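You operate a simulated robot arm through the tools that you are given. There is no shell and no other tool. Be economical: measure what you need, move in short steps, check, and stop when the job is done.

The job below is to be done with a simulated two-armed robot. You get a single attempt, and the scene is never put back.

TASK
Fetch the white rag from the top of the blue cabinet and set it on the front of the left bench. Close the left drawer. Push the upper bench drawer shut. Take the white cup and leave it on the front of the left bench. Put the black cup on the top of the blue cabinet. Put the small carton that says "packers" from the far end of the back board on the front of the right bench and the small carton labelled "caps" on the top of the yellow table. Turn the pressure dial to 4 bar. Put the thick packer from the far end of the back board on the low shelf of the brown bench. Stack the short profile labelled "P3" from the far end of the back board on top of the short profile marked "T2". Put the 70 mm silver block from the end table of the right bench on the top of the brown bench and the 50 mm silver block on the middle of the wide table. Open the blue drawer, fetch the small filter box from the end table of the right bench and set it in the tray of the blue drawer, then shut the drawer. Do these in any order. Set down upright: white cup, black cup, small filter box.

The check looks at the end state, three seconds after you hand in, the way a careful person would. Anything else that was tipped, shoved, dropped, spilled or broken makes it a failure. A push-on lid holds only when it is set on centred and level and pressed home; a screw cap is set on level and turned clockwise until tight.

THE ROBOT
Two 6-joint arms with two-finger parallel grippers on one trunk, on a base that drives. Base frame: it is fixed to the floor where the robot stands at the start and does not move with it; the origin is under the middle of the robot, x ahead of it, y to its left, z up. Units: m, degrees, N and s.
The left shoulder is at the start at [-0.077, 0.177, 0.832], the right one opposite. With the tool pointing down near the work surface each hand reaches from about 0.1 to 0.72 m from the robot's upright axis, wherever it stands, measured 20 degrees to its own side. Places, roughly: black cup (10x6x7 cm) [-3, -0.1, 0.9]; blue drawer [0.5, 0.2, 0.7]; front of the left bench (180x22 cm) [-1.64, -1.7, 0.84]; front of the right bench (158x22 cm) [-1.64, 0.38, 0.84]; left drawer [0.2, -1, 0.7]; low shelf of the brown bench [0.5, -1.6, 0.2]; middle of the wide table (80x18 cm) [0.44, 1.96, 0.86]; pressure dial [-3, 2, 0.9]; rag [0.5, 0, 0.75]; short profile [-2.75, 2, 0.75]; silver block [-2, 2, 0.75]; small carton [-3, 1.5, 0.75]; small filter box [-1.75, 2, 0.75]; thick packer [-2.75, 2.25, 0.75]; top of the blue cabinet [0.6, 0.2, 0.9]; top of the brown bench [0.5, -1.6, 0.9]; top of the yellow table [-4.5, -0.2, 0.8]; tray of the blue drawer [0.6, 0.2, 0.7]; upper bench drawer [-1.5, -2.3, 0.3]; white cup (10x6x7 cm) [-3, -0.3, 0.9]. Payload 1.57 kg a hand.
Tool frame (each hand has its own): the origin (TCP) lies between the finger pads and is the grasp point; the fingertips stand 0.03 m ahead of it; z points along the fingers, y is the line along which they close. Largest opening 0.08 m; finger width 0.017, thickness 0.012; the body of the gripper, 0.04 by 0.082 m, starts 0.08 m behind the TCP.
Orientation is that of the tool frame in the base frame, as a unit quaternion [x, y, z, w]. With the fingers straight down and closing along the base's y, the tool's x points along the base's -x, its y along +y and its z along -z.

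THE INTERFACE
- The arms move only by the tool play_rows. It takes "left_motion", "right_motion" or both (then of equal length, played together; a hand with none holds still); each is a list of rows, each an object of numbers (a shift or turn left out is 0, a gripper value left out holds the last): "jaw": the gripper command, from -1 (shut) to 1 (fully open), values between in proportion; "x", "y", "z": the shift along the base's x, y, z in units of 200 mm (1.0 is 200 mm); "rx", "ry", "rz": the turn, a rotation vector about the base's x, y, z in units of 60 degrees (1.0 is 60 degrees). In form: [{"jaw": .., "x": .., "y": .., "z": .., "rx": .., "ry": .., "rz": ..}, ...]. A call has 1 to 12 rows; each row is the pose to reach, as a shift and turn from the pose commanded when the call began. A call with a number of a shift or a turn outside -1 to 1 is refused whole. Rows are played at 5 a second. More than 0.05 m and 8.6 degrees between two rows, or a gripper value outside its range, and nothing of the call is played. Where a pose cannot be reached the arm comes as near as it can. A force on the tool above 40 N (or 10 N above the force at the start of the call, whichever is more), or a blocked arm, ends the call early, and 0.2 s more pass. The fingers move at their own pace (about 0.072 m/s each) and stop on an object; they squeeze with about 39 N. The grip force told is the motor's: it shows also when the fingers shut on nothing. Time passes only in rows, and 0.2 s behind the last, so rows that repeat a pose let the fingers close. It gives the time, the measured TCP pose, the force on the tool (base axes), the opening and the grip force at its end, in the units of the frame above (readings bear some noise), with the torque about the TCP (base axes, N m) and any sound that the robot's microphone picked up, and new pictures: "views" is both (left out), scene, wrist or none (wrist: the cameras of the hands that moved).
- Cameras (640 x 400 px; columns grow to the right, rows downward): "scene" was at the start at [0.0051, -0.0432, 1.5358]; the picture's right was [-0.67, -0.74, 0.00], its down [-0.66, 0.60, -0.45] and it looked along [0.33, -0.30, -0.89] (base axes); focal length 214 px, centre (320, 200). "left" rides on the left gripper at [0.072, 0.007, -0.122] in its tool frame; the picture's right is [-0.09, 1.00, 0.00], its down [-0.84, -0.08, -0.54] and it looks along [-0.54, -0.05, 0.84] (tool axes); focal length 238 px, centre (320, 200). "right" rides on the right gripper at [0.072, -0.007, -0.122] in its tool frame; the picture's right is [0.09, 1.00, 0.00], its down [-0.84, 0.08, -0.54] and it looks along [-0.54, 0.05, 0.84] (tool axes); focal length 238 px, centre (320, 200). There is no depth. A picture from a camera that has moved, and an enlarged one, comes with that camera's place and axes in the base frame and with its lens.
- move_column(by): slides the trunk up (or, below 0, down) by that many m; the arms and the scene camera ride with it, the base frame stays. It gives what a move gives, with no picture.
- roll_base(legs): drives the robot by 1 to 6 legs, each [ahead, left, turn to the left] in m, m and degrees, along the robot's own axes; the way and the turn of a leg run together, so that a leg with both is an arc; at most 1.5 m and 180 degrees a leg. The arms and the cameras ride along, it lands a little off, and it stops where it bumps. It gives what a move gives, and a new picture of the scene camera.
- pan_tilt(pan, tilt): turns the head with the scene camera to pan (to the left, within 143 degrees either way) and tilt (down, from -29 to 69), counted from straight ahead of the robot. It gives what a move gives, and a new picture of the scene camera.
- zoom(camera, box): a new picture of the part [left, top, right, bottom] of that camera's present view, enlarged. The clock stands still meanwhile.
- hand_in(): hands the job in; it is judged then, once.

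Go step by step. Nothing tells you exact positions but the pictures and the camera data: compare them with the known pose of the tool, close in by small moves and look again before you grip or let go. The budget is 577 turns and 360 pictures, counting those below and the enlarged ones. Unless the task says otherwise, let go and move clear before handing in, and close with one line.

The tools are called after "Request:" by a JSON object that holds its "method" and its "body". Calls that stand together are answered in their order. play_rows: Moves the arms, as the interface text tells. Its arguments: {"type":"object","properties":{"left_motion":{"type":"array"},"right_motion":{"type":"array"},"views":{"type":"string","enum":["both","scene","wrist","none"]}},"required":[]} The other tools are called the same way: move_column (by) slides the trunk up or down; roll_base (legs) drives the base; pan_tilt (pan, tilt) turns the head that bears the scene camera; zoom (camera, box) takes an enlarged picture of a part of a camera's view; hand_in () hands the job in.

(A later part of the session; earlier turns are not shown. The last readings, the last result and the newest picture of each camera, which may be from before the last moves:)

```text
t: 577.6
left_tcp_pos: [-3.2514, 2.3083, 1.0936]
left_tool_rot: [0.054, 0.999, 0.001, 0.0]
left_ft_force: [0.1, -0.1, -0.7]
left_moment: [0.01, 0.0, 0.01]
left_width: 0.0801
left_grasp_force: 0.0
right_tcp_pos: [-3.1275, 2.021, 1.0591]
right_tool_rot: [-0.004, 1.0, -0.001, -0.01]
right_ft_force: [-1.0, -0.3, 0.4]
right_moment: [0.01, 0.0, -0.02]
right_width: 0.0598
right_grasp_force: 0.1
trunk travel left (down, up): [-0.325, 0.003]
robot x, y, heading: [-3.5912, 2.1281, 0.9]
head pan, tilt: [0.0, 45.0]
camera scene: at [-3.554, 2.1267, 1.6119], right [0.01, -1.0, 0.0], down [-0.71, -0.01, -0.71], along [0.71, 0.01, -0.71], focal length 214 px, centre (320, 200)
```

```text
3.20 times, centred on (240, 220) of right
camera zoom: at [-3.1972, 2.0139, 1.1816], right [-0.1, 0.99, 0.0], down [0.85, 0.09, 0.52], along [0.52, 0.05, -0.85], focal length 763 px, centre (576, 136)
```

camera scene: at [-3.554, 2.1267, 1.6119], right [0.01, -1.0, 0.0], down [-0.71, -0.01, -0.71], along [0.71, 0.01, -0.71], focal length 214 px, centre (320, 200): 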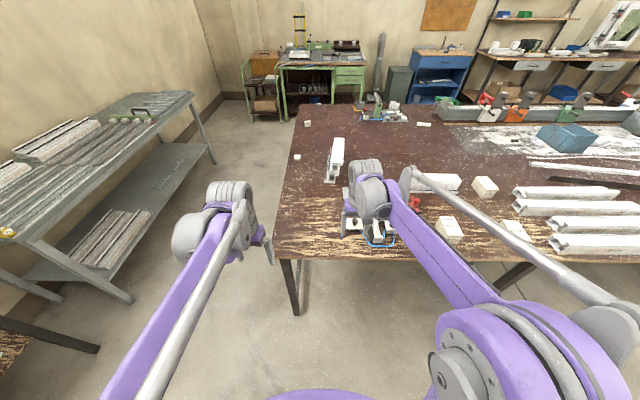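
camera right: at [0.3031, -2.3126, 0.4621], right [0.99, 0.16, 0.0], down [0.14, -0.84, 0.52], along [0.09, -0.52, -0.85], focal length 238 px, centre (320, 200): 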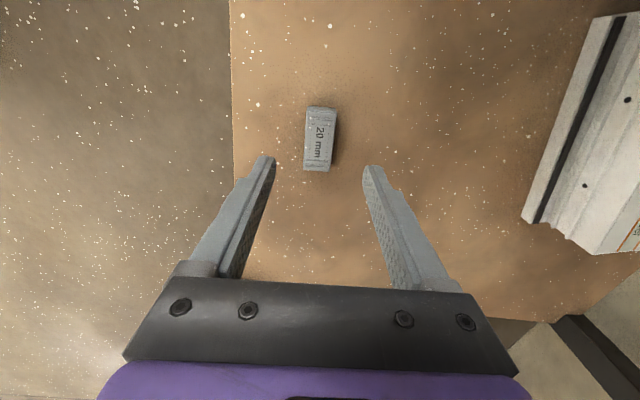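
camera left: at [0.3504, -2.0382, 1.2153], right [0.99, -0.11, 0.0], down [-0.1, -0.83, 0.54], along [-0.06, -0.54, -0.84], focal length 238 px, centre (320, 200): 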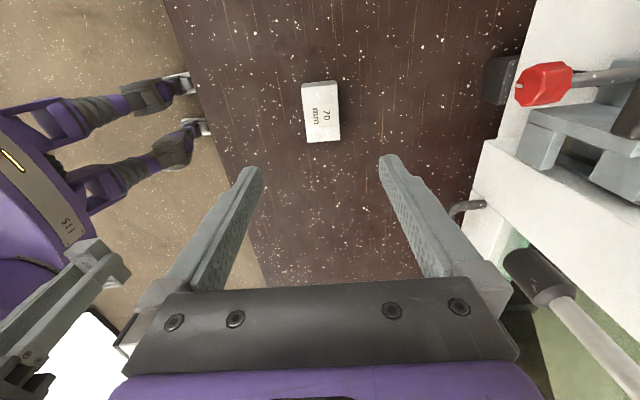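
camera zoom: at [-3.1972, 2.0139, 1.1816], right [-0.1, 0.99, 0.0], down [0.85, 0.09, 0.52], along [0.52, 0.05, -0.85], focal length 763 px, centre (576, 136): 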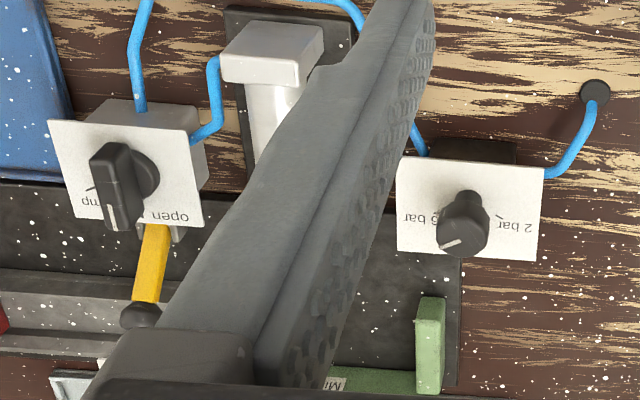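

The right dial reads 2/4/6 bar. Move the right hand aside and look with the head camera.

Request:
{"method": "play_rows", "body": {"right_motion": [{"x": -0.1, "y": -0.15}, {"x": -0.2, "y": -0.3}, {"x": -0.3, "y": -0.45}, {"x": -0.4, "y": -0.6}, {"x": -0.5, "y": -0.75}, {"x": -0.5, "y": -0.95}], "views": "none"}}

Request:
{"method": "zoom", "body": {"camera": "scene", "box": [330, 200, 410, 250]}}

```text
t: 579.0
left_tcp_pos: [-3.2505, 2.3081, 1.0935]
left_tool_rot: [0.054, 0.999, 0.001, 0.0]
left_ft_force: [1.3, 0.0, -0.6]
left_moment: [0.0, 0.0, 0.02]
left_width: 0.0804
left_grasp_force: 0.0
right_tcp_pos: [-3.2284, 1.8296, 1.0577]
right_tool_rot: [-0.005, 1.0, 0.0, -0.01]
right_ft_force: [-0.3, 0.2, 1.3]
right_moment: [0.02, -0.02, -0.01]
right_width: 0.0599
right_grasp_force: 0.1
trunk travel left (down, up): [-0.325, 0.003]
robot x, y, heading: [-3.5894, 2.1264, 0.5]
head pan, tilt: [0.0, 45.0]
```

```text
8.00 times, centred on (370, 225) of scene
camera zoom: at [-3.553, 2.1256, 1.6119], right [0.01, -1.0, 0.0], down [-0.71, -0.01, -0.71], along [0.71, 0.01, -0.71], focal length 1716 px, centre (-80, 0)
```

zoom: 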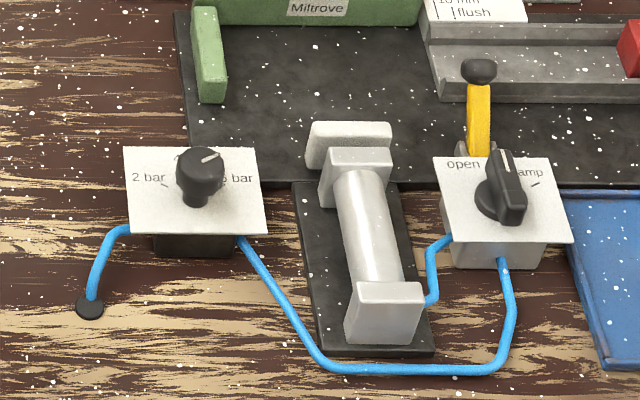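

I need to see the 4 bar mark hidden behind the knob. Bring the left hand over with −90° yaw to view it from the side (and then turn it).

Request:
{"method": "play_rows", "body": {"left_motion": [{"rz": -0.13, "x": 0.12, "y": -0.1}, {"rz": -0.26, "x": 0.25, "y": -0.2}, {"rz": -0.39, "x": 0.4, "y": -0.3}, {"rz": -0.52, "x": 0.55, "y": -0.4}, {"rz": -0.65, "x": 0.7, "y": -0.5}, {"rz": -0.78, "x": 0.85, "y": -0.6}, {"rz": -0.91, "x": 1.0, "y": -0.7}], "views": "none"}}

Request:
{"method": "play_rows", "body": {"left_motion": [{"rz": -0.13, "x": 0.05}, {"rz": -0.26, "x": 0.1, "y": -0.1}, {"rz": -0.39, "x": 0.1, "y": -0.2}, {"rz": -0.5, "x": 0.1, "y": -0.25}], "views": "wrist"}}

```text
t: 580.6
left_tcp_pos: [-3.0498, 2.167, 1.0955]
left_tool_rot: [0.506, 0.863, 0.001, 0.0]
left_ft_force: [0.1, -0.5, -0.5]
left_moment: [0.0, 0.02, 0.0]
left_width: 0.0798
left_grasp_force: 0.0
right_tcp_pos: [-3.2291, 1.8305, 1.0579]
right_tool_rot: [-0.005, 1.0, -0.001, -0.011]
right_ft_force: [0.8, -0.7, 0.9]
right_moment: [0.02, 0.0, 0.01]
right_width: 0.06
right_grasp_force: 0.1
trunk travel left (down, up): [-0.325, 0.003]
robot x, y, heading: [-3.5907, 2.1255, 0.4]
head pan, tilt: [0.0, 45.0]
```

```text
t: 581.6
left_tcp_pos: [-3.0307, 2.1182, 1.0937]
left_tool_rot: [0.712, 0.702, 0.001, 0.001]
left_ft_force: [0.0, 0.3, -0.8]
left_moment: [-0.01, -0.01, -0.01]
left_width: 0.0802
left_grasp_force: 0.1
right_tcp_pos: [-3.2288, 1.8315, 1.0582]
right_tool_rot: [-0.005, 1.0, -0.002, -0.01]
right_ft_force: [-0.2, 0.6, -0.7]
right_moment: [-0.01, -0.02, 0.0]
right_width: 0.0599
right_grasp_force: 0.1
trunk travel left (down, up): [-0.325, 0.003]
robot x, y, heading: [-3.5886, 2.1245, 0.7]
head pan, tilt: [0.0, 45.0]
camera left: at [-3.0248, 2.1899, 1.2156], right [0.99, -0.11, 0.0], down [-0.09, -0.84, 0.54], along [-0.06, -0.54, -0.84], focal length 238 px, centre (320, 200)
```

left: 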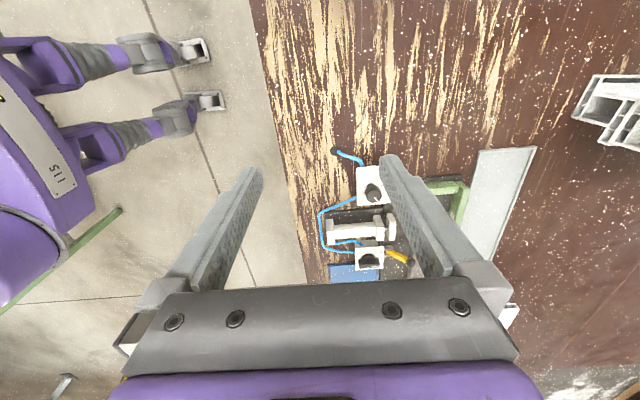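

Request:
{"method": "zoom", "body": {"camera": "left", "box": [345, 160, 401, 210]}}

```text
8.00 times, centred on (373, 185) of left
camera zoom: at [-3.0248, 2.1899, 1.2156], right [0.99, -0.11, 0.0], down [-0.09, -0.84, 0.54], along [-0.06, -0.54, -0.84], focal length 1907 px, centre (-104, 320)
```

zoom: 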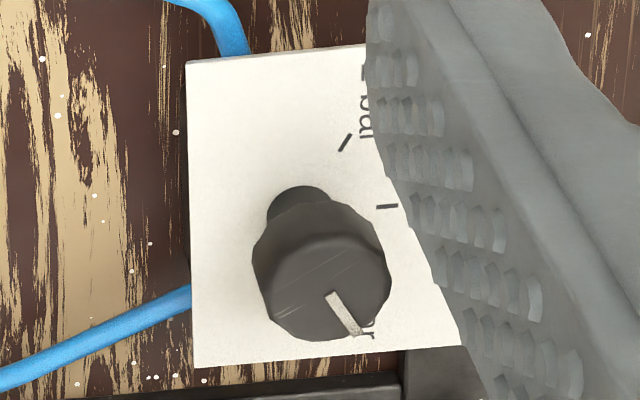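

The pointer is at 6 bar; 4 bar is exactly 60° counter-clockwise. Knob top ≈(−2.964,1.984,0.899), Ø26 mm. Hover the left hand over it with jaws partly open.

Request:
{"method": "play_rows", "body": {"left_motion": [{"x": 0.08, "y": -0.15, "jaw": 0.3}, {"x": 0.17, "y": -0.3}, {"x": 0.25, "y": -0.45}, {"x": 0.335, "y": -0.6}, {"x": 0.335, "y": -0.67, "z": -0.15}, {"x": 0.335, "y": -0.67, "z": -0.35}, {"x": 0.335, "y": -0.67, "z": -0.5}], "right_motion": [{"y": -0.1}, {"y": -0.2}, {"y": -0.3}, {"y": -0.4}, {"y": -0.5}, {"y": -0.5}, {"y": -0.5}], "views": "wrist"}}

```text
t: 583.2
left_tcp_pos: [-2.966, 1.9852, 0.9932]
left_tool_rot: [0.711, 0.703, 0.001, 0.001]
left_ft_force: [1.0, 0.2, 0.5]
left_moment: [0.01, 0.0, -0.02]
left_width: 0.0521
left_grasp_force: 0.0
left hand out of reach, approached as far as the arm can: row 4, 5
right_tcp_pos: [-3.2278, 1.7313, 1.0598]
right_tool_rot: [-0.005, 1.0, 0.0, -0.01]
right_ft_force: [0.0, 0.6, -0.2]
right_moment: [0.0, -0.02, 0.02]
right_width: 0.0601
right_grasp_force: 0.1
trunk travel left (down, up): [-0.325, 0.003]
robot x, y, heading: [-3.5898, 2.1282, 0.6]
head pan, tilt: [0.0, 45.0]
camera right: at [-3.2969, 1.7241, 1.1819], right [-0.1, 0.99, 0.0], down [0.85, 0.09, 0.52], along [0.52, 0.05, -0.85], focal length 238 px, centre (320, 200)
camera left: at [-2.9586, 2.0568, 1.1146], right [0.99, -0.1, 0.0], down [-0.09, -0.84, 0.54], along [-0.05, -0.54, -0.84], focal length 238 px, centre (320, 200)
```

right: 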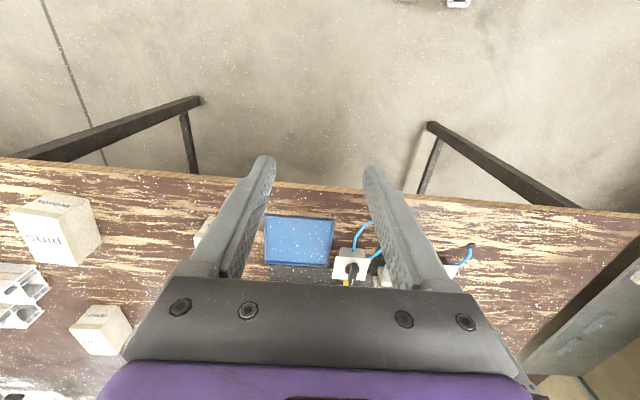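
left: 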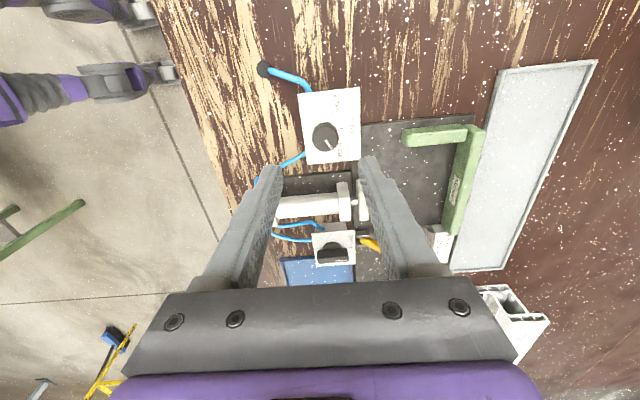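

Request:
{"method": "play_rows", "body": {"left_motion": [{"x": 0.02, "y": 0.005, "z": -0.12}, {"x": 0.02, "y": 0.005, "z": -0.24}], "views": "wrist"}}

```text
t: 583.8
left_tcp_pos: [-2.9612, 1.9855, 0.9463]
left_tool_rot: [0.712, 0.703, 0.001, 0.001]
left_ft_force: [1.0, 0.7, -0.2]
left_moment: [0.04, 0.0, -0.03]
left_width: 0.0522
left_grasp_force: 0.0
right_tcp_pos: [-3.2271, 1.7306, 1.0592]
right_tool_rot: [-0.005, 1.0, -0.001, -0.01]
right_ft_force: [0.2, -0.5, 0.0]
right_moment: [0.01, 0.01, 0.0]
right_width: 0.06
right_grasp_force: 0.0
trunk travel left (down, up): [-0.325, 0.003]
robot x, y, heading: [-3.5879, 2.1294, 0.6]
head pan, tilt: [0.0, 45.0]
camera left: at [-2.9545, 2.0579, 1.0673], right [0.99, -0.1, 0.0], down [-0.09, -0.84, 0.54], along [-0.05, -0.54, -0.84], focal length 238 px, centre (320, 200)
```

left: 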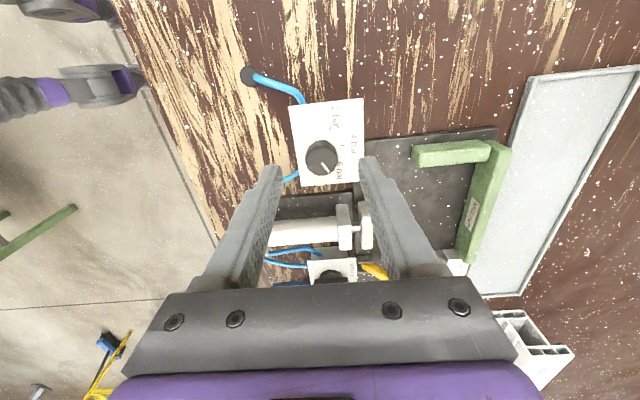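

Request:
{"method": "play_rows", "body": {"left_motion": [{"x": 0.005, "z": -0.1}, {"x": 0.005, "z": -0.2}, {"x": 0.005, "z": -0.21}], "views": "none"}}

Request:
{"method": "play_rows", "body": {"left_motion": [{"jaw": -1}, {"jaw": -1}, {"jaw": -1}], "views": "wrist"}}

```text
t: 584.6
left_tcp_pos: [-2.9587, 1.9859, 0.9043]
left_tool_rot: [0.711, 0.703, 0.001, 0.0]
left_ft_force: [-1.1, -0.4, -0.7]
left_moment: [0.01, 0.0, 0.03]
left_width: 0.0521
left_grasp_force: 0.1
right_tcp_pos: [-3.2286, 1.7316, 1.0597]
right_tool_rot: [-0.004, 1.0, -0.001, -0.011]
right_ft_force: [0.1, 0.5, 0.4]
right_moment: [-0.02, 0.0, 0.02]
right_width: 0.0599
right_grasp_force: 0.1
trunk travel left (down, up): [-0.325, 0.003]
robot x, y, heading: [-3.5879, 2.13, 0.5]
head pan, tilt: [0.0, 45.0]
```

```text
t: 585.4
left_tcp_pos: [-2.9599, 1.9855, 0.904]
left_tool_rot: [0.711, 0.703, 0.001, 0.0]
left_ft_force: [-5.9, 1.0, -4.2]
left_moment: [0.14, 0.16, -0.01]
left_width: 0.0254
left_grasp_force: 36.7
right_tcp_pos: [-3.2288, 1.7315, 1.0594]
right_tool_rot: [-0.004, 1.0, 0.0, -0.01]
right_ft_force: [-0.6, -1.2, 0.0]
right_moment: [0.02, 0.01, 0.01]
right_width: 0.0599
right_grasp_force: 0.1
trunk travel left (down, up): [-0.325, 0.003]
robot x, y, heading: [-3.5919, 2.1288, 0.4]
head pan, tilt: [0.0, 45.0]
camera left: at [-2.9534, 2.0577, 1.0259], right [0.99, -0.1, 0.0], down [-0.09, -0.84, 0.54], along [-0.06, -0.54, -0.84], focal length 238 px, centre (320, 200)
```

left: 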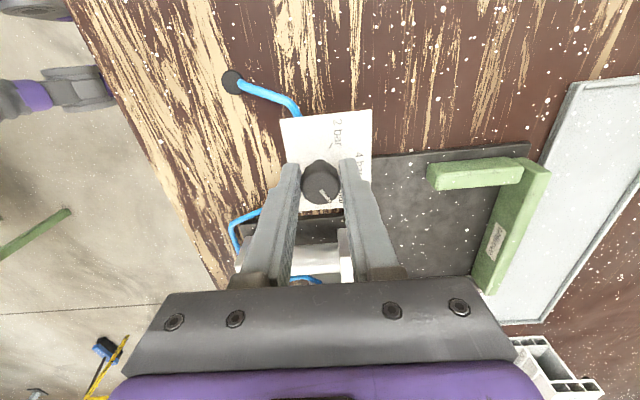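

Gripped. Turn 60° counter-clockwise.

Request:
{"method": "play_rows", "body": {"left_motion": [{"rz": 0.1}, {"rz": 0.2}, {"rz": 0.3}, {"rz": 0.4}, {"rz": 0.5}, {"rz": 0.6}, {"rz": 0.7}, {"rz": 0.8}, {"rz": 0.9}, {"rz": 1.0}, {"rz": 1.0}], "views": "wrist"}}

```text
t: 587.8
left_tcp_pos: [-2.9618, 1.9845, 0.9042]
left_tool_rot: [0.265, 0.964, 0.001, 0.0]
left_ft_force: [-26.4, -1.8, -11.9]
left_moment: [-0.01, 0.61, -0.01]
left_width: 0.0253
left_grasp_force: 36.9
right_tcp_pos: [-3.23, 1.73, 1.0593]
right_tool_rot: [-0.004, 1.0, 0.0, -0.01]
right_ft_force: [-0.1, -0.1, -0.5]
right_moment: [0.0, 0.01, -0.02]
right_width: 0.0599
right_grasp_force: 0.1
trunk travel left (down, up): [-0.325, 0.003]
robot x, y, heading: [-3.5934, 2.1285, 0.8]
head pan, tilt: [0.0, 45.0]
camera left: at [-3.021, 2.0264, 1.0264], right [0.59, 0.81, 0.0], down [0.68, -0.49, 0.54], along [0.44, -0.32, -0.84], focal length 238 px, centre (320, 200)
```

left: 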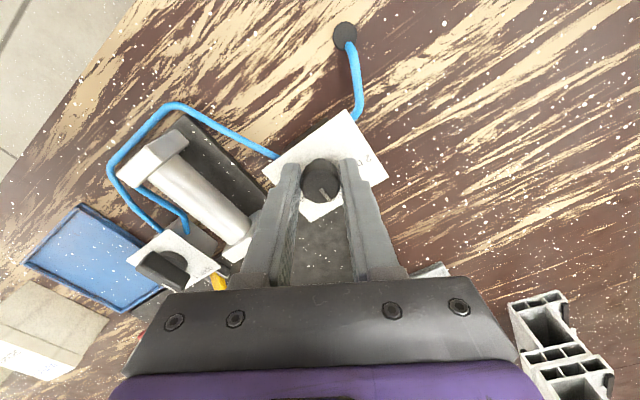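

Request:
{"method": "play_rows", "body": {"left_motion": [{"x": -0.015}, {"x": -0.015, "jaw": -0.5}, {"x": -0.015, "jaw": 0.3}, {"x": -0.015, "jaw": 0.3}, {"x": -0.015, "z": 0.15}, {"x": -0.015, "z": 0.35}, {"x": -0.015, "z": 0.55}, {"x": -0.1, "y": 0.1, "z": 0.75}], "views": "none"}}

Request:
{"method": "play_rows", "body": {"left_motion": [{"x": -0.2, "y": 0.15}, {"x": -0.4, "y": 0.3}, {"x": -0.55, "y": 0.45}, {"x": -0.55, "y": 0.6}, {"x": -0.55, "y": 0.75}], "views": "none"}}

Request:
{"method": "zoom", "body": {"camera": "scene", "box": [330, 200, 410, 250]}}

```text
t: 589.6
left_tcp_pos: [-2.9803, 2.0064, 1.0564]
left_tool_rot: [0.264, 0.965, 0.001, 0.001]
left_ft_force: [0.0, -0.3, -0.1]
left_moment: [-0.05, -0.04, 0.02]
left_width: 0.052
left_grasp_force: 0.0
right_tcp_pos: [-3.2286, 1.7319, 1.0607]
right_tool_rot: [-0.006, 1.0, -0.002, -0.011]
right_ft_force: [-0.3, -0.3, 0.0]
right_moment: [-0.02, -0.01, 0.0]
right_width: 0.0597
right_grasp_force: 0.1
trunk travel left (down, up): [-0.325, 0.003]
robot x, y, heading: [-3.5955, 2.1281, 0.8]
head pan, tilt: [0.0, 45.0]
```

```text
t: 590.8
left_tcp_pos: [-3.091, 2.156, 1.0545]
left_tool_rot: [0.265, 0.964, 0.001, 0.0]
left_ft_force: [0.2, -0.3, 0.3]
left_moment: [0.0, 0.0, -0.01]
left_width: 0.0519
left_grasp_force: 0.0
right_tcp_pos: [-3.2278, 1.7306, 1.0593]
right_tool_rot: [-0.004, 1.0, 0.0, -0.011]
right_ft_force: [0.6, 0.8, 0.7]
right_moment: [-0.02, -0.03, 0.04]
right_width: 0.0602
right_grasp_force: 0.1
trunk travel left (down, up): [-0.325, 0.003]
robot x, y, heading: [-3.5927, 2.1261, 0.7]
head pan, tilt: [0.0, 45.0]
```

```text
8.00 times, centred on (370, 225) of scene
camera zoom: at [-3.5541, 2.1274, 1.6119], right [0.01, -1.0, 0.0], down [-0.71, -0.01, -0.71], along [0.71, 0.01, -0.71], focal length 1716 px, centre (-80, 0)
```

zoom: 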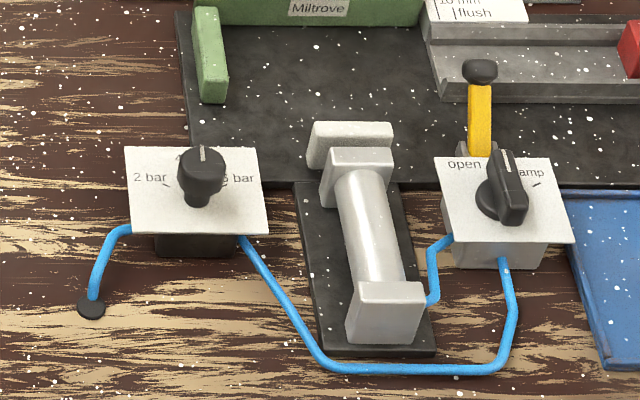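

The dial points at 4 bar. Now move over to the cartons (packers & caps).

Request:
{"method": "play_rows", "body": {"left_motion": [{"x": -0.2, "jaw": 1}, {"x": -0.4}, {"x": -0.6}], "right_motion": [{"z": 0.05, "jaw": 1}, {"z": 0.1}, {"z": 0.15}], "views": "none"}}

Request:
{"method": "roll_base", "body": {"legs": [[0, -0.52, -0.7], [0.26, 0, 0]]}}

Request:
{"method": "zoom", "body": {"camera": "left", "box": [0, 0, 640, 400]}}

Request:
{"method": "zoom", "body": {"camera": "right", "box": [0, 0, 640, 400]}}

```text
t: 591.6
left_tcp_pos: [-3.2104, 2.1566, 1.0552]
left_tool_rot: [0.265, 0.964, 0.001, 0.0]
left_ft_force: [-0.1, -0.8, -0.1]
left_moment: [-0.01, 0.02, 0.0]
left_width: 0.0799
left_grasp_force: 0.0
right_tcp_pos: [-3.2304, 1.7314, 1.0894]
right_tool_rot: [-0.004, 1.0, 0.0, -0.01]
right_ft_force: [-0.4, -1.1, 0.2]
right_moment: [-0.02, 0.03, -0.01]
right_width: 0.0798
right_grasp_force: 0.1
trunk travel left (down, up): [-0.325, 0.003]
robot x, y, heading: [-3.5926, 2.1254, 0.6]
head pan, tilt: [0.0, 45.0]
```

```text
t: 598.1
left_tcp_pos: [-2.951, 1.6312, 1.0544]
left_tool_rot: [0.273, 0.962, 0.0, 0.0]
left_ft_force: [0.1, -0.5, -0.1]
left_moment: [-0.02, -0.02, -0.02]
left_width: 0.08
left_grasp_force: 0.1
right_tcp_pos: [-2.9759, 1.2069, 1.089]
right_tool_rot: [0.004, 1.0, -0.001, -0.011]
right_ft_force: [-0.6, 1.0, 0.3]
right_moment: [0.02, -0.02, 0.02]
right_width: 0.0801
right_grasp_force: 0.0
trunk travel left (down, up): [-0.325, 0.003]
robot x, y, heading: [-3.3352, 1.6125, -0.3]
head pan, tilt: [0.0, 45.0]
camera scene: at [-3.2949, 1.6086, 1.6117], right [0.0, -1.0, 0.0], down [-0.71, 0.0, -0.71], along [0.71, 0.0, -0.71], focal length 214 px, centre (320, 200)
```

scene: 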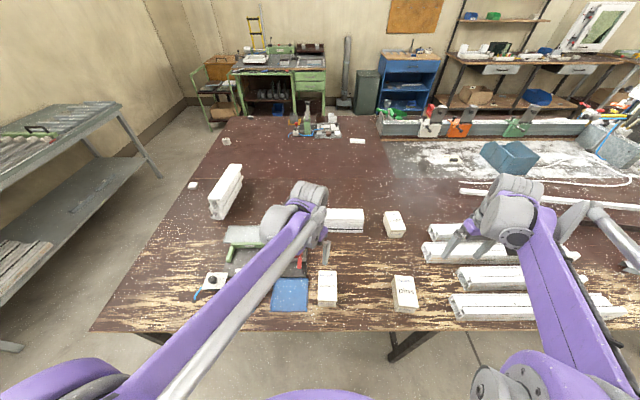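

```text
1.00 times, centred on (320, 200) of left (not enlarged: the box is as wide or as high as the picture)
camera zoom: at [-3.0083, 1.6749, 1.1758], right [0.6, 0.8, 0.0], down [0.67, -0.51, 0.54], along [0.43, -0.32, -0.84], focal length 238 px, centre (320, 200)
```

zoom: 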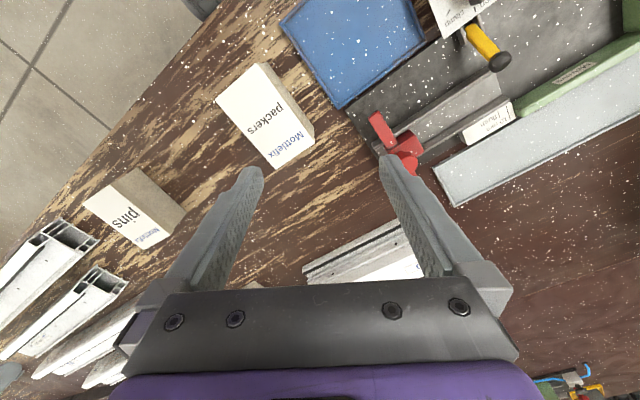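

```text
1.00 times, centred on (320, 200) of right (not enlarged: the box is as wide or as high as the picture)
camera zoom: at [-3.045, 1.2017, 1.2112], right [-0.08, 1.0, 0.0], down [0.85, 0.07, 0.52], along [0.52, 0.04, -0.85], focal length 238 px, centre (320, 200)
```

zoom: 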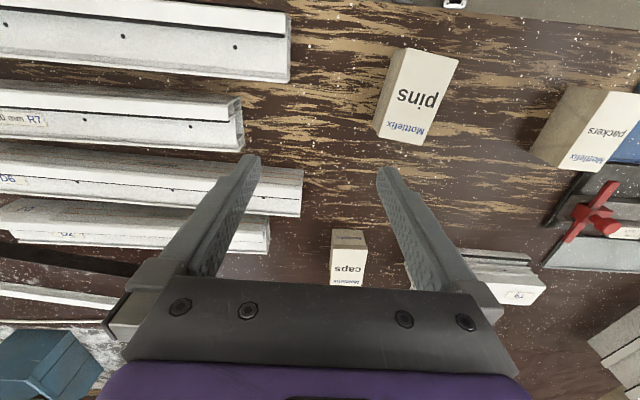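

Packers carton ≈(−2.991,1.591), 8.5×5.5 cm aligned with the axes. Hover the left hand.

Request:
{"method": "play_rows", "body": {"left_motion": [{"rz": 0.12, "x": -0.05, "y": -0.05, "jaw": 0.8}, {"rz": 0.24, "x": -0.1, "y": -0.1}, {"rz": 0.36, "x": -0.15, "y": -0.15}, {"rz": 0.455, "x": -0.2, "y": -0.2}, {"rz": 0.455, "x": -0.2, "y": -0.2, "z": -0.1}], "views": "wrist"}}

```text
t: 599.3
left_tcp_pos: [-2.9899, 1.5912, 1.0345]
left_tool_rot: [0.037, 0.999, 0.0, 0.0]
left_ft_force: [0.1, -1.2, -0.9]
left_moment: [0.0, 0.04, 0.0]
left_width: 0.0722
left_grasp_force: 0.0
right_tcp_pos: [-2.9749, 1.2077, 1.0894]
right_tool_rot: [0.003, 1.0, -0.001, -0.011]
right_ft_force: [-0.5, -0.3, 0.6]
right_moment: [-0.01, 0.05, 0.02]
right_width: 0.0798
right_grasp_force: 0.1
trunk travel left (down, up): [-0.325, 0.003]
robot x, y, heading: [-3.3328, 1.6094, -0.3]
head pan, tilt: [0.0, 45.0]
camera left: at [-3.0607, 1.6028, 1.1564], right [0.17, 0.99, 0.0], down [0.83, -0.14, 0.54], along [0.53, -0.09, -0.84], focal length 238 px, centre (320, 200)
```

left: 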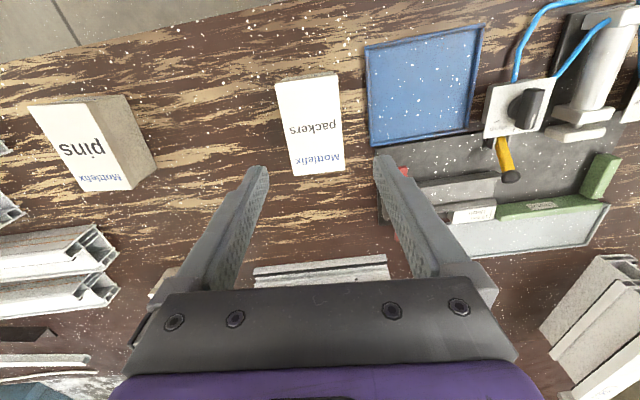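

Request:
{"method": "play_rows", "body": {"left_motion": [{"x": -0.02, "y": -0.015, "z": -0.15}, {"x": -0.04, "y": -0.025, "z": -0.3}, {"x": -0.04, "y": -0.025, "z": -0.45}, {"x": -0.04, "y": -0.025, "z": -0.55}], "views": "wrist"}}

```text
t: 600.3
left_tcp_pos: [-2.9969, 1.5855, 0.9235]
left_tool_rot: [0.038, 0.999, 0.001, 0.0]
left_ft_force: [0.0, 0.4, 0.3]
left_moment: [0.01, -0.02, 0.03]
left_width: 0.072
left_grasp_force: 0.0
right_tcp_pos: [-2.9749, 1.2065, 1.0893]
right_tool_rot: [0.004, 1.0, -0.001, -0.011]
right_ft_force: [-0.6, -1.0, -0.1]
right_moment: [0.02, 0.0, -0.01]
right_width: 0.0801
right_grasp_force: 0.2
trunk travel left (down, up): [-0.325, 0.003]
robot x, y, heading: [-3.332, 1.6079, -0.5]
head pan, tilt: [0.0, 45.0]
camera left: at [-3.0685, 1.598, 1.0455], right [0.17, 0.99, 0.0], down [0.83, -0.14, 0.54], along [0.53, -0.09, -0.84], focal length 238 px, centre (320, 200)
```

left: 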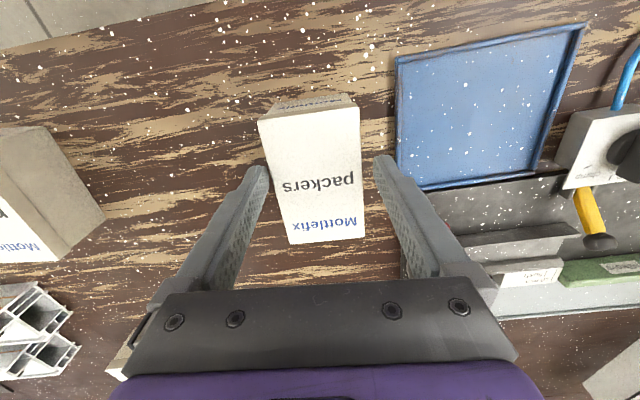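

Request:
{"method": "play_rows", "body": {"left_motion": [{"z": -0.1}, {"z": -0.19}, {"z": -0.19}, {"z": -0.19, "jaw": -1}, {"z": -0.19, "jaw": -1}, {"z": -0.19, "jaw": -1}, {"z": -0.19, "jaw": -1}, {"z": -0.1}, {"z": 0.1}, {"z": 0.3}, {"z": 0.5}, {"z": 0.7}], "views": "none"}}

Request:
{"method": "play_rows", "body": {"right_motion": [{"x": 0.15, "y": 0.08}, {"x": 0.3, "y": 0.16}, {"x": 0.45, "y": 0.24}, {"x": 0.6, "y": 0.32}, {"x": 0.75, "y": 0.4}, {"x": 0.9, "y": 0.4}], "views": "both"}}

```text
t: 602.9
left_tcp_pos: [-2.9989, 1.5868, 1.0665]
left_tool_rot: [0.039, 0.999, 0.001, 0.001]
left_ft_force: [-0.5, -0.5, -0.4]
left_moment: [0.01, 0.01, -0.01]
left_width: 0.0621
left_grasp_force: 39.3
right_tcp_pos: [-2.9763, 1.2066, 1.09]
right_tool_rot: [0.003, 1.0, -0.001, -0.01]
right_ft_force: [0.2, 0.1, -0.4]
right_moment: [-0.01, -0.02, -0.03]
right_width: 0.0801
right_grasp_force: 0.1
trunk travel left (down, up): [-0.325, 0.003]
robot x, y, heading: [-3.3346, 1.6087, -0.3]
head pan, tilt: [0.0, 45.0]
```

```text
t: 604.3
left_tcp_pos: [-2.9957, 1.5854, 1.0648]
left_tool_rot: [0.038, 0.999, 0.0, 0.001]
left_ft_force: [0.4, -0.1, -1.4]
left_moment: [0.03, 0.02, 0.03]
left_width: 0.0621
left_grasp_force: 38.7
right_tcp_pos: [-2.7947, 1.2872, 1.0889]
right_tool_rot: [0.005, 1.0, -0.001, -0.012]
right_ft_force: [-0.1, 0.1, -0.1]
right_moment: [0.02, -0.03, 0.02]
right_width: 0.08
right_grasp_force: 0.0
trunk travel left (down, up): [-0.325, 0.003]
robot x, y, heading: [-3.3296, 1.6083, -0.1]
head pan, tilt: [0.0, 45.0]
camera scene: at [-3.2927, 1.608, 1.6119], right [0.0, -1.0, 0.0], down [-0.71, 0.0, -0.71], along [0.71, 0.0, -0.71], focal length 214 px, centre (320, 200)
camera right: at [-2.8631, 1.2814, 1.2108], right [-0.08, 1.0, 0.0], down [0.85, 0.07, 0.52], along [0.52, 0.04, -0.85], focal length 238 px, centre (320, 200)
```

scene: 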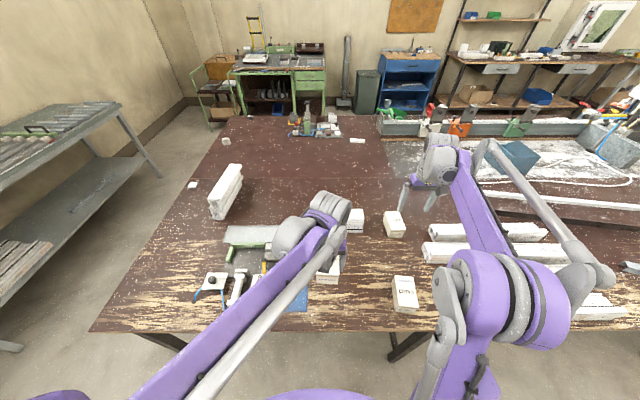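
right: 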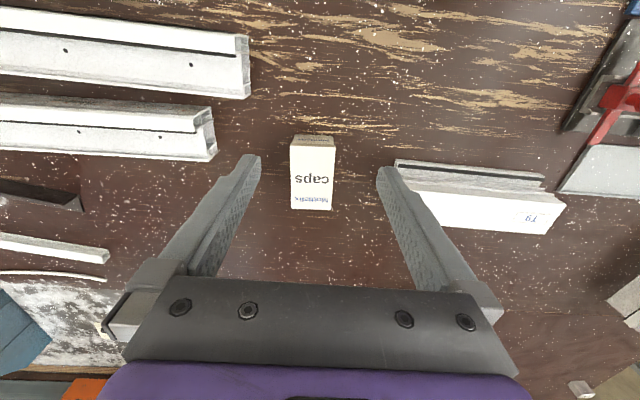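

Caps carton ≈(−2.717,1.281). Lower the right hand over it.

Request:
{"method": "play_rows", "body": {"right_motion": [{"x": 0.2, "y": -0.03, "rz": 0.067}, {"x": 0.38, "y": -0.03, "rz": 0.067}, {"x": 0.385, "y": -0.03, "rz": 0.067, "z": -0.2}, {"x": 0.385, "y": -0.03, "rz": 0.067, "z": -0.4}, {"x": 0.385, "y": -0.03, "rz": 0.067, "z": -0.6}, {"x": 0.385, "y": -0.03, "rz": 0.067, "z": -0.8}], "views": "wrist"}}

```text
t: 605.7
left_tcp_pos: [-2.9976, 1.5855, 1.0653]
left_tool_rot: [0.039, 0.999, 0.001, -0.001]
left_ft_force: [0.3, -0.7, -1.4]
left_moment: [-0.02, 0.02, 0.0]
left_width: 0.0616
left_grasp_force: 39.1
right_tcp_pos: [-2.7187, 1.2817, 0.9287]
right_tool_rot: [-0.032, 0.999, -0.001, -0.01]
right_ft_force: [-0.8, 0.5, -0.5]
right_moment: [-0.02, 0.02, 0.04]
right_width: 0.08
right_grasp_force: 0.1
trunk travel left (down, up): [-0.325, 0.003]
robot x, y, heading: [-3.3291, 1.6076, -0.4]
head pan, tilt: [0.0, 45.0]
camera right: at [-2.7863, 1.2706, 1.0509], right [-0.15, 0.99, 0.0], down [0.84, 0.13, 0.52], along [0.52, 0.08, -0.85], focal length 238 px, centre (320, 200)
```

right: 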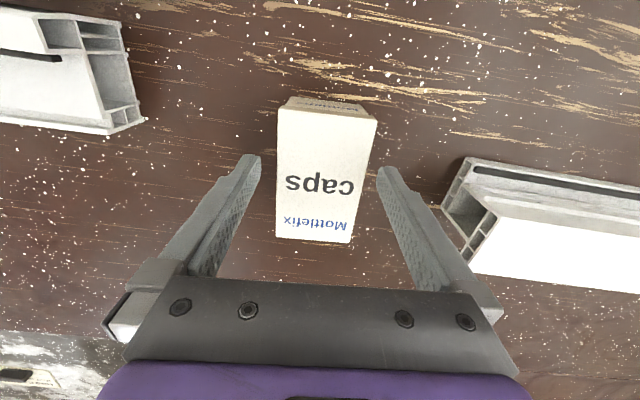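

Request:
{"method": "play_rows", "body": {"right_motion": [{"y": 0.02, "z": -0.1}, {"y": 0.02, "z": -0.215}, {"y": 0.02, "z": -0.215}, {"y": 0.02, "z": -0.215, "jaw": -1}, {"y": 0.02, "z": -0.215, "jaw": -1}, {"y": 0.02, "z": -0.215, "jaw": -1}, {"y": 0.02, "z": -0.215, "jaw": -1}, {"z": -0.1}, {"z": 0.1}, {"z": 0.3}, {"z": 0.5}, {"z": 0.7}], "views": "wrist"}}

```text
t: 608.3
left_tcp_pos: [-2.9971, 1.5866, 1.066]
left_tool_rot: [0.039, 0.999, 0.001, 0.0]
left_ft_force: [0.2, -0.5, -0.7]
left_moment: [0.04, 0.0, 0.0]
left_width: 0.062
left_grasp_force: 39.2
right_tcp_pos: [-2.7181, 1.2815, 1.0684]
right_tool_rot: [-0.031, 0.999, -0.001, -0.01]
right_ft_force: [-0.5, -0.1, -1.3]
right_moment: [-0.02, 0.0, -0.03]
right_width: 0.0621
right_grasp_force: 38.4
trunk travel left (down, up): [-0.325, 0.003]
robot x, y, heading: [-3.3352, 1.6128, -0.3]
head pan, tilt: [0.0, 45.0]
camera right: at [-2.7867, 1.2712, 1.192], right [-0.15, 0.99, 0.0], down [0.84, 0.13, 0.52], along [0.52, 0.08, -0.85], focal length 238 px, centre (320, 200)
```

right: 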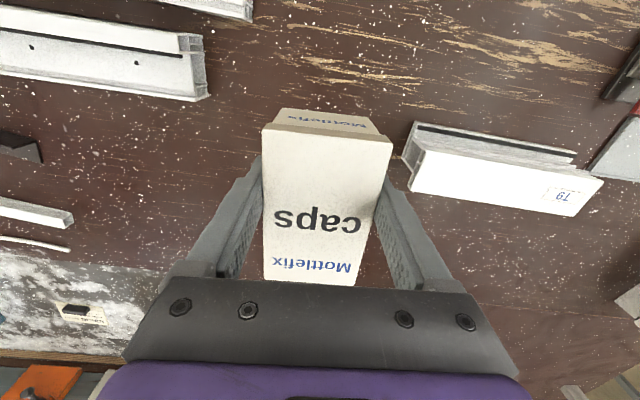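

Both cartons held. Tuck, back off and turn toward the yellow table.

Request:
{"method": "play_rows", "body": {"right_motion": [{"x": -0.2}, {"x": -0.4}, {"x": -0.6}, {"x": -0.8}, {"x": -1.0}], "views": "none"}}

Request:
{"method": "roll_base", "body": {"legs": [[-0.4, 0, 0], [0, 0, -90]]}}

```text
t: 609.5
left_tcp_pos: [-2.9992, 1.5874, 1.0661]
left_tool_rot: [0.038, 0.999, 0.001, 0.001]
left_ft_force: [-0.5, -0.1, -1.3]
left_moment: [0.01, 0.01, 0.0]
left_width: 0.0619
left_grasp_force: 39.2
right_tcp_pos: [-2.9208, 1.2813, 1.0695]
right_tool_rot: [-0.031, 0.999, -0.001, -0.01]
right_ft_force: [0.2, 0.3, -1.1]
right_moment: [0.01, -0.02, -0.03]
right_width: 0.0619
right_grasp_force: 38.6
trunk travel left (down, up): [-0.325, 0.003]
robot x, y, heading: [-3.3353, 1.6072, -0.3]
head pan, tilt: [0.0, 45.0]
```

```text
t: 615.8
left_tcp_pos: [-3.7593, 1.2782, 1.0643]
left_tool_rot: [0.735, 0.678, 0.0, 0.0]
left_ft_force: [0.4, 0.2, -1.2]
left_moment: [-0.01, 0.0, 0.01]
left_width: 0.0621
left_grasp_force: 39.4
right_tcp_pos: [-4.0648, 1.2011, 1.0697]
right_tool_rot: [0.687, 0.727, 0.007, -0.008]
right_ft_force: [0.2, -0.6, -0.8]
right_moment: [0.02, 0.01, 0.03]
right_width: 0.062
right_grasp_force: 38.9
trunk travel left (down, up): [-0.325, 0.003]
robot x, y, heading: [-3.736, 1.6111, -90.9]
head pan, tilt: [0.0, 45.0]
camera scene: at [-3.7354, 1.5731, 1.6119], right [-1.0, 0.01, 0.0], down [0.01, 0.71, -0.71], along [-0.01, -0.71, -0.71], focal length 214 px, centre (320, 200)
```

scene: 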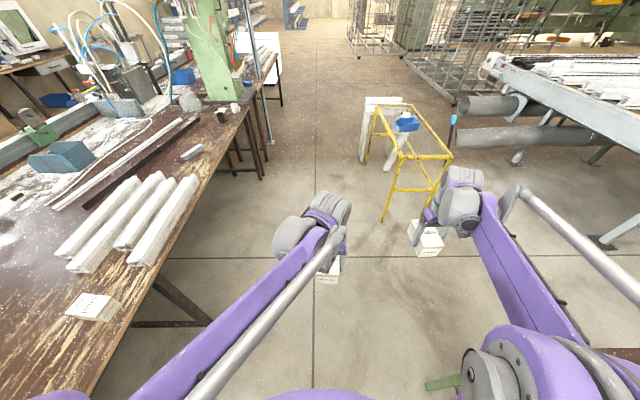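

Request:
{"method": "zoom", "body": {"camera": "scene", "box": [340, 80, 480, 230]}}

```text
2.67 times, centred on (410, 155) of scene
camera zoom: at [-3.7354, 1.5731, 1.6119], right [-1.0, 0.01, 0.0], down [0.01, 0.71, -0.71], along [-0.01, -0.71, -0.71], focal length 572 px, centre (80, 320)
```

zoom: 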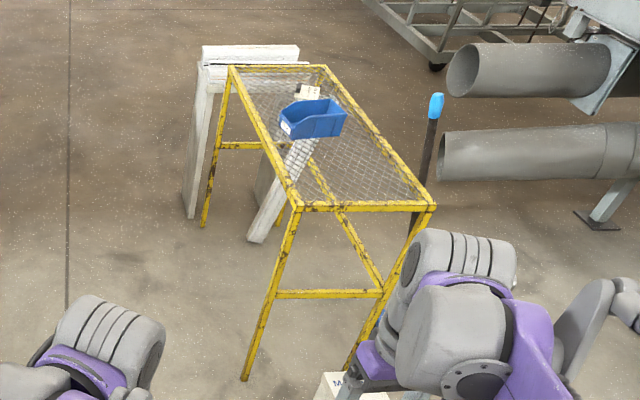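

The yellow table's mesh top spans x −4.63…−4.29, y −0.5…0.37. Drive up to its near end.

Request:
{"method": "roll_base", "body": {"legs": [[0.8, 0, 0.9], [0, -0.58, 0]]}}

Request:
{"method": "zoom", "body": {"camera": "right", "box": [0, 0, 640, 400]}}

```text
t: 625.3
left_tcp_pos: [-4.3355, 0.4697, 1.0642]
left_tool_rot: [0.732, 0.681, 0.001, 0.0]
left_ft_force: [0.9, -0.3, -1.4]
left_moment: [0.03, -0.02, -0.01]
left_width: 0.0619
left_grasp_force: 39.0
right_tcp_pos: [-4.6406, 0.3899, 1.068]
right_tool_rot: [0.683, 0.731, 0.007, -0.008]
right_ft_force: [0.4, -0.4, -0.8]
right_moment: [0.02, -0.01, -0.02]
right_width: 0.0621
right_grasp_force: 39.1
trunk travel left (down, up): [-0.325, 0.003]
robot x, y, heading: [-4.3134, 0.8057, -89.8]
head pan, tilt: [0.0, 45.0]
camera scene: at [-4.3146, 0.7656, 1.6119], right [-1.0, 0.0, 0.0], down [0.0, 0.71, -0.71], along [0.0, -0.71, -0.71], focal length 214 px, centre (320, 200)
```

scene: 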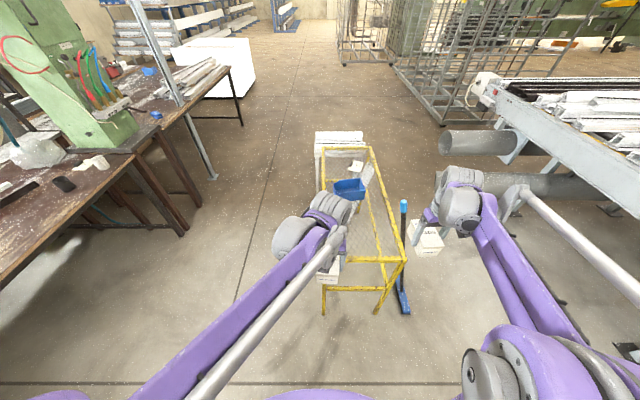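

```text
1.00 times, centred on (320, 200) of right (not enlarged: the box is as wide or as high as the picture)
camera zoom: at [-4.6511, 0.4581, 1.1917], right [0.99, 0.16, 0.0], down [0.14, -0.84, 0.52], along [0.08, -0.52, -0.85], focal length 238 px, centre (320, 200)
```

zoom: 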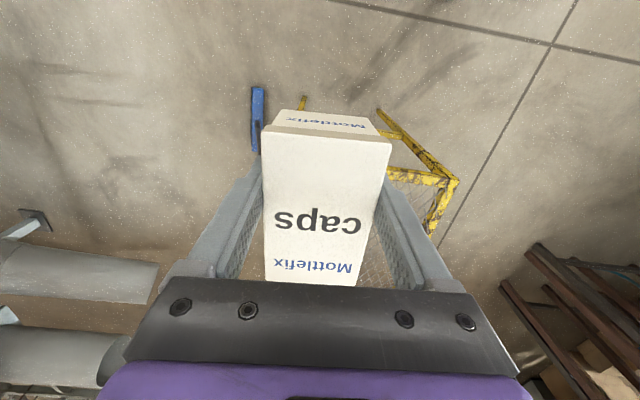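

A broom handle leans at the table's right corner, so I'll approach from the bench side instead (facing −x).

Request:
{"method": "roll_base", "body": {"legs": [[0, 0.47, 0], [0, 0, -90], [0, 0.78, 0]]}}

```text
t: 640.6
left_tcp_pos: [-4.1848, 0.0481, 1.0661]
left_tool_rot: [0.999, -0.036, 0.0, 0.001]
left_ft_force: [-0.5, -0.2, -2.0]
left_moment: [0.02, -0.02, 0.01]
left_width: 0.0619
left_grasp_force: 38.8
right_tcp_pos: [-4.2646, 0.3549, 1.0685]
right_tool_rot: [0.999, 0.032, 0.01, 0.0]
right_ft_force: [0.5, 0.7, -0.6]
right_moment: [0.01, -0.01, -0.01]
right_width: 0.062
right_grasp_force: 39.2
trunk travel left (down, up): [-0.325, 0.003]
robot x, y, heading: [-3.8516, 0.0255, 180.0]
head pan, tilt: [0.0, 45.0]
camera scene: at [-3.8887, 0.0253, 1.6119], right [0.0, 1.0, 0.0], down [0.71, 0.0, -0.71], along [-0.71, 0.0, -0.71], focal length 214 px, centre (320, 200)
```

scene: 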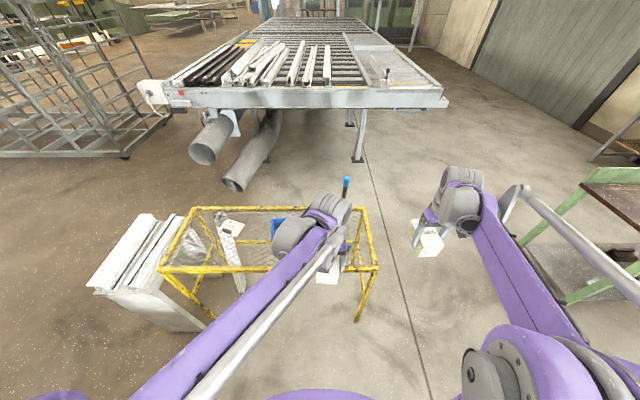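

Shift the left hand aside and bring the caps carton over the table's near-right part.

Request:
{"method": "play_rows", "body": {"left_motion": [{"y": -0.15}, {"y": -0.3}, {"y": -0.45}, {"y": -0.6}, {"y": -0.6}, {"y": -0.6}], "right_motion": [{"y": -0.1, "x": -0.1}, {"y": -0.25, "x": -0.2}, {"y": -0.4, "x": -0.35}, {"y": -0.6, "x": -0.5}, {"y": -0.8, "x": -0.62}, {"y": -1.0, "x": -0.72}], "views": "both"}}

```text
t: 642.0
left_tcp_pos: [-4.1859, -0.0707, 1.0651]
left_tool_rot: [0.999, -0.037, 0.0, 0.002]
left_ft_force: [0.0, 1.0, -0.8]
left_moment: [0.02, 0.0, 0.01]
left_width: 0.0619
left_grasp_force: 39.5
right_tcp_pos: [-4.4095, 0.1528, 1.0696]
right_tool_rot: [0.999, 0.033, 0.011, -0.001]
right_ft_force: [-0.5, 0.0, 0.2]
right_moment: [0.03, -0.07, -0.01]
right_width: 0.0621
right_grasp_force: 38.5
trunk travel left (down, up): [-0.325, 0.003]
robot x, y, heading: [-3.8499, 0.0271, 179.9]
head pan, tilt: [0.0, 45.0]
camera scene: at [-3.8897, 0.0238, 1.6119], right [0.0, 1.0, 0.0], down [0.71, 0.0, -0.71], along [-0.71, 0.0, -0.71], focal length 214 px, centre (320, 200)
camera right: at [-4.3406, 0.1638, 1.1921], right [0.16, -0.99, 0.0], down [-0.84, -0.13, 0.52], along [-0.52, -0.08, -0.85], focal length 238 px, centre (320, 200)
camera left: at [-4.1152, -0.0827, 1.1868], right [-0.17, -0.99, 0.0], down [-0.83, 0.14, 0.54], along [-0.53, 0.09, -0.84], focal length 238 px, centre (320, 200)
```

scene: 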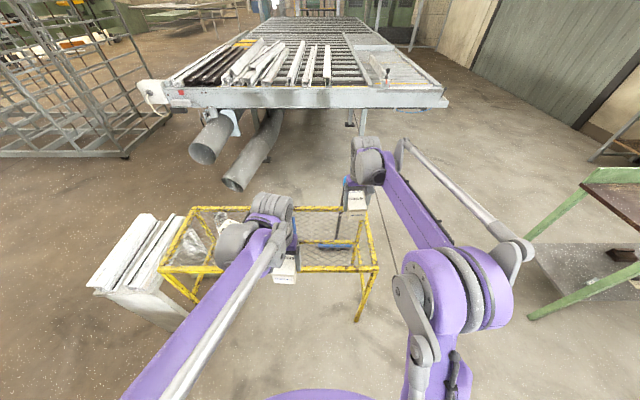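
right: 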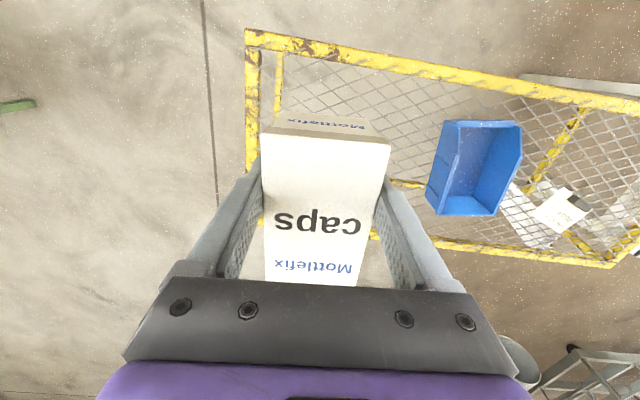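
left: 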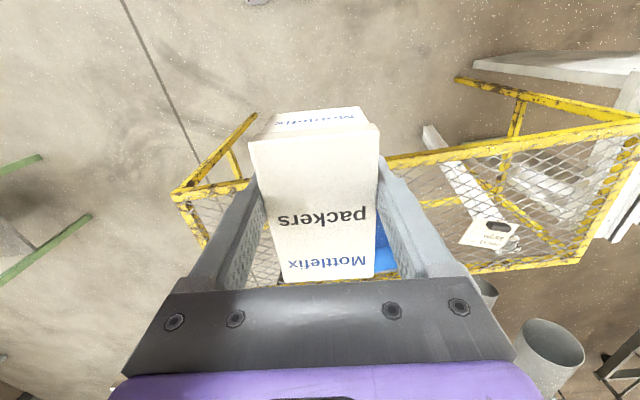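

Request:
{"method": "play_rows", "body": {"right_motion": [{"y": -0.13, "x": -0.05}, {"y": -0.26, "x": -0.1}, {"y": -0.26, "x": -0.1, "z": -0.2}, {"y": -0.26, "x": -0.1, "z": -0.4}, {"y": -0.26, "x": -0.1, "z": -0.6}, {"y": -0.26, "x": -0.1, "z": -0.8}, {"y": -0.26, "x": -0.1, "z": -0.95}], "views": "wrist"}}

```text
t: 643.6
left_tcp_pos: [-4.1855, -0.0697, 1.0653]
left_tool_rot: [0.999, -0.036, 0.0, 0.001]
left_ft_force: [0.1, 0.1, -1.1]
left_moment: [-0.02, -0.03, 0.0]
left_width: 0.0619
left_grasp_force: 38.3
right_tcp_pos: [-4.4295, 0.1015, 0.8785]
right_tool_rot: [0.999, 0.031, 0.011, -0.001]
right_ft_force: [0.5, -0.3, -1.9]
right_moment: [-0.01, -0.04, 0.03]
right_width: 0.0619
right_grasp_force: 39.1
trunk travel left (down, up): [-0.325, 0.003]
robot x, y, heading: [-3.8505, 0.0263, 180.0]
head pan, tilt: [0.0, 45.0]
camera right: at [-4.3599, 0.1122, 1.0002], right [0.16, -0.99, 0.0], down [-0.84, -0.13, 0.52], along [-0.52, -0.08, -0.85], focal length 238 px, centre (320, 200)
```

right: 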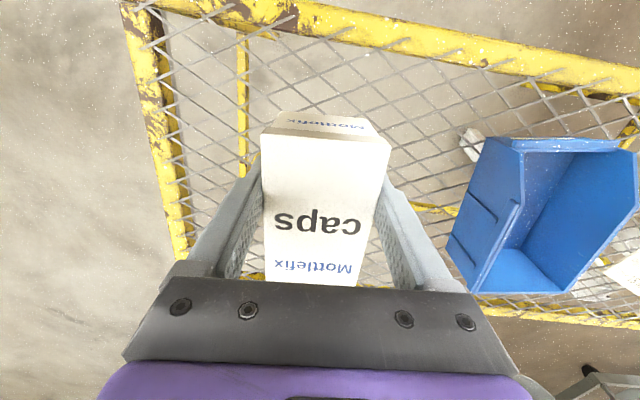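

Good clearances. Lower to contact.

Request:
{"method": "play_rows", "body": {"right_motion": [{"z": -0.03}, {"z": -0.06}, {"z": -0.08}, {"z": -0.1}, {"z": -0.12}, {"z": -0.14}, {"z": -0.16}, {"z": -0.18}, {"z": -0.2}, {"z": -0.22}, {"z": -0.24}, {"z": -0.26}], "views": "none"}}

```text
t: 646.2
left_tcp_pos: [-4.1868, -0.0702, 1.0653]
left_tool_rot: [0.999, -0.036, 0.0, 0.001]
left_ft_force: [0.9, 0.4, 0.0]
left_moment: [-0.01, -0.06, -0.01]
left_width: 0.062
left_grasp_force: 39.4
right_tcp_pos: [-4.4291, 0.1022, 0.827]
right_tool_rot: [0.999, 0.032, 0.01, -0.002]
right_ft_force: [0.7, -0.5, -0.5]
right_moment: [0.04, -0.03, 0.01]
right_width: 0.0622
right_grasp_force: 38.7
trunk travel left (down, up): [-0.325, 0.003]
robot x, y, heading: [-3.8512, 0.0269, 180.1]
head pan, tilt: [0.0, 45.0]
```

Request:
{"method": "play_rows", "body": {"right_motion": [{"z": -0.02}, {"z": -0.04}, {"z": -0.06}, {"z": -0.08}, {"z": -0.1}, {"z": -0.12}, {"z": -0.14}, {"z": -0.16}, {"z": -0.18}, {"z": -0.2}], "views": "wrist"}}

```text
t: 648.4
left_tcp_pos: [-4.1844, -0.0705, 1.0661]
left_tool_rot: [0.999, -0.037, -0.001, 0.001]
left_ft_force: [-0.6, 0.1, -1.1]
left_moment: [-0.01, -0.01, -0.02]
left_width: 0.0618
left_grasp_force: 39.1
right_tcp_pos: [-4.4281, 0.101, 0.7886]
right_tool_rot: [0.999, 0.032, 0.008, -0.001]
right_ft_force: [-3.9, -0.3, 34.7]
right_moment: [-0.33, -0.04, -0.16]
right_width: 0.0623
right_grasp_force: 38.9
trunk travel left (down, up): [-0.325, 0.003]
robot x, y, heading: [-3.8502, 0.0248, 180.0]
head pan, tilt: [0.0, 45.0]
camera right: at [-4.3582, 0.1125, 0.9121], right [0.16, -0.99, 0.0], down [-0.84, -0.13, 0.53], along [-0.52, -0.08, -0.85], focal length 238 px, centre (320, 200)
```

right: 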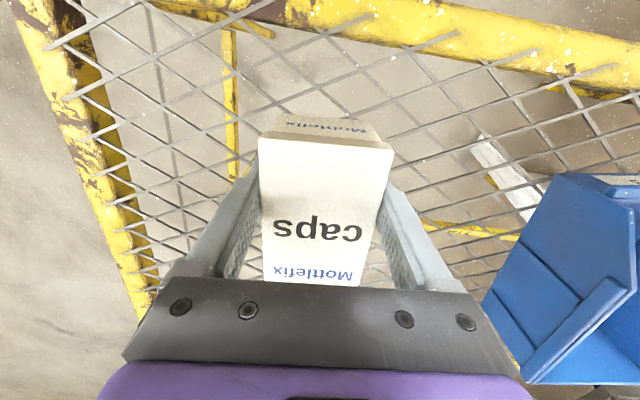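

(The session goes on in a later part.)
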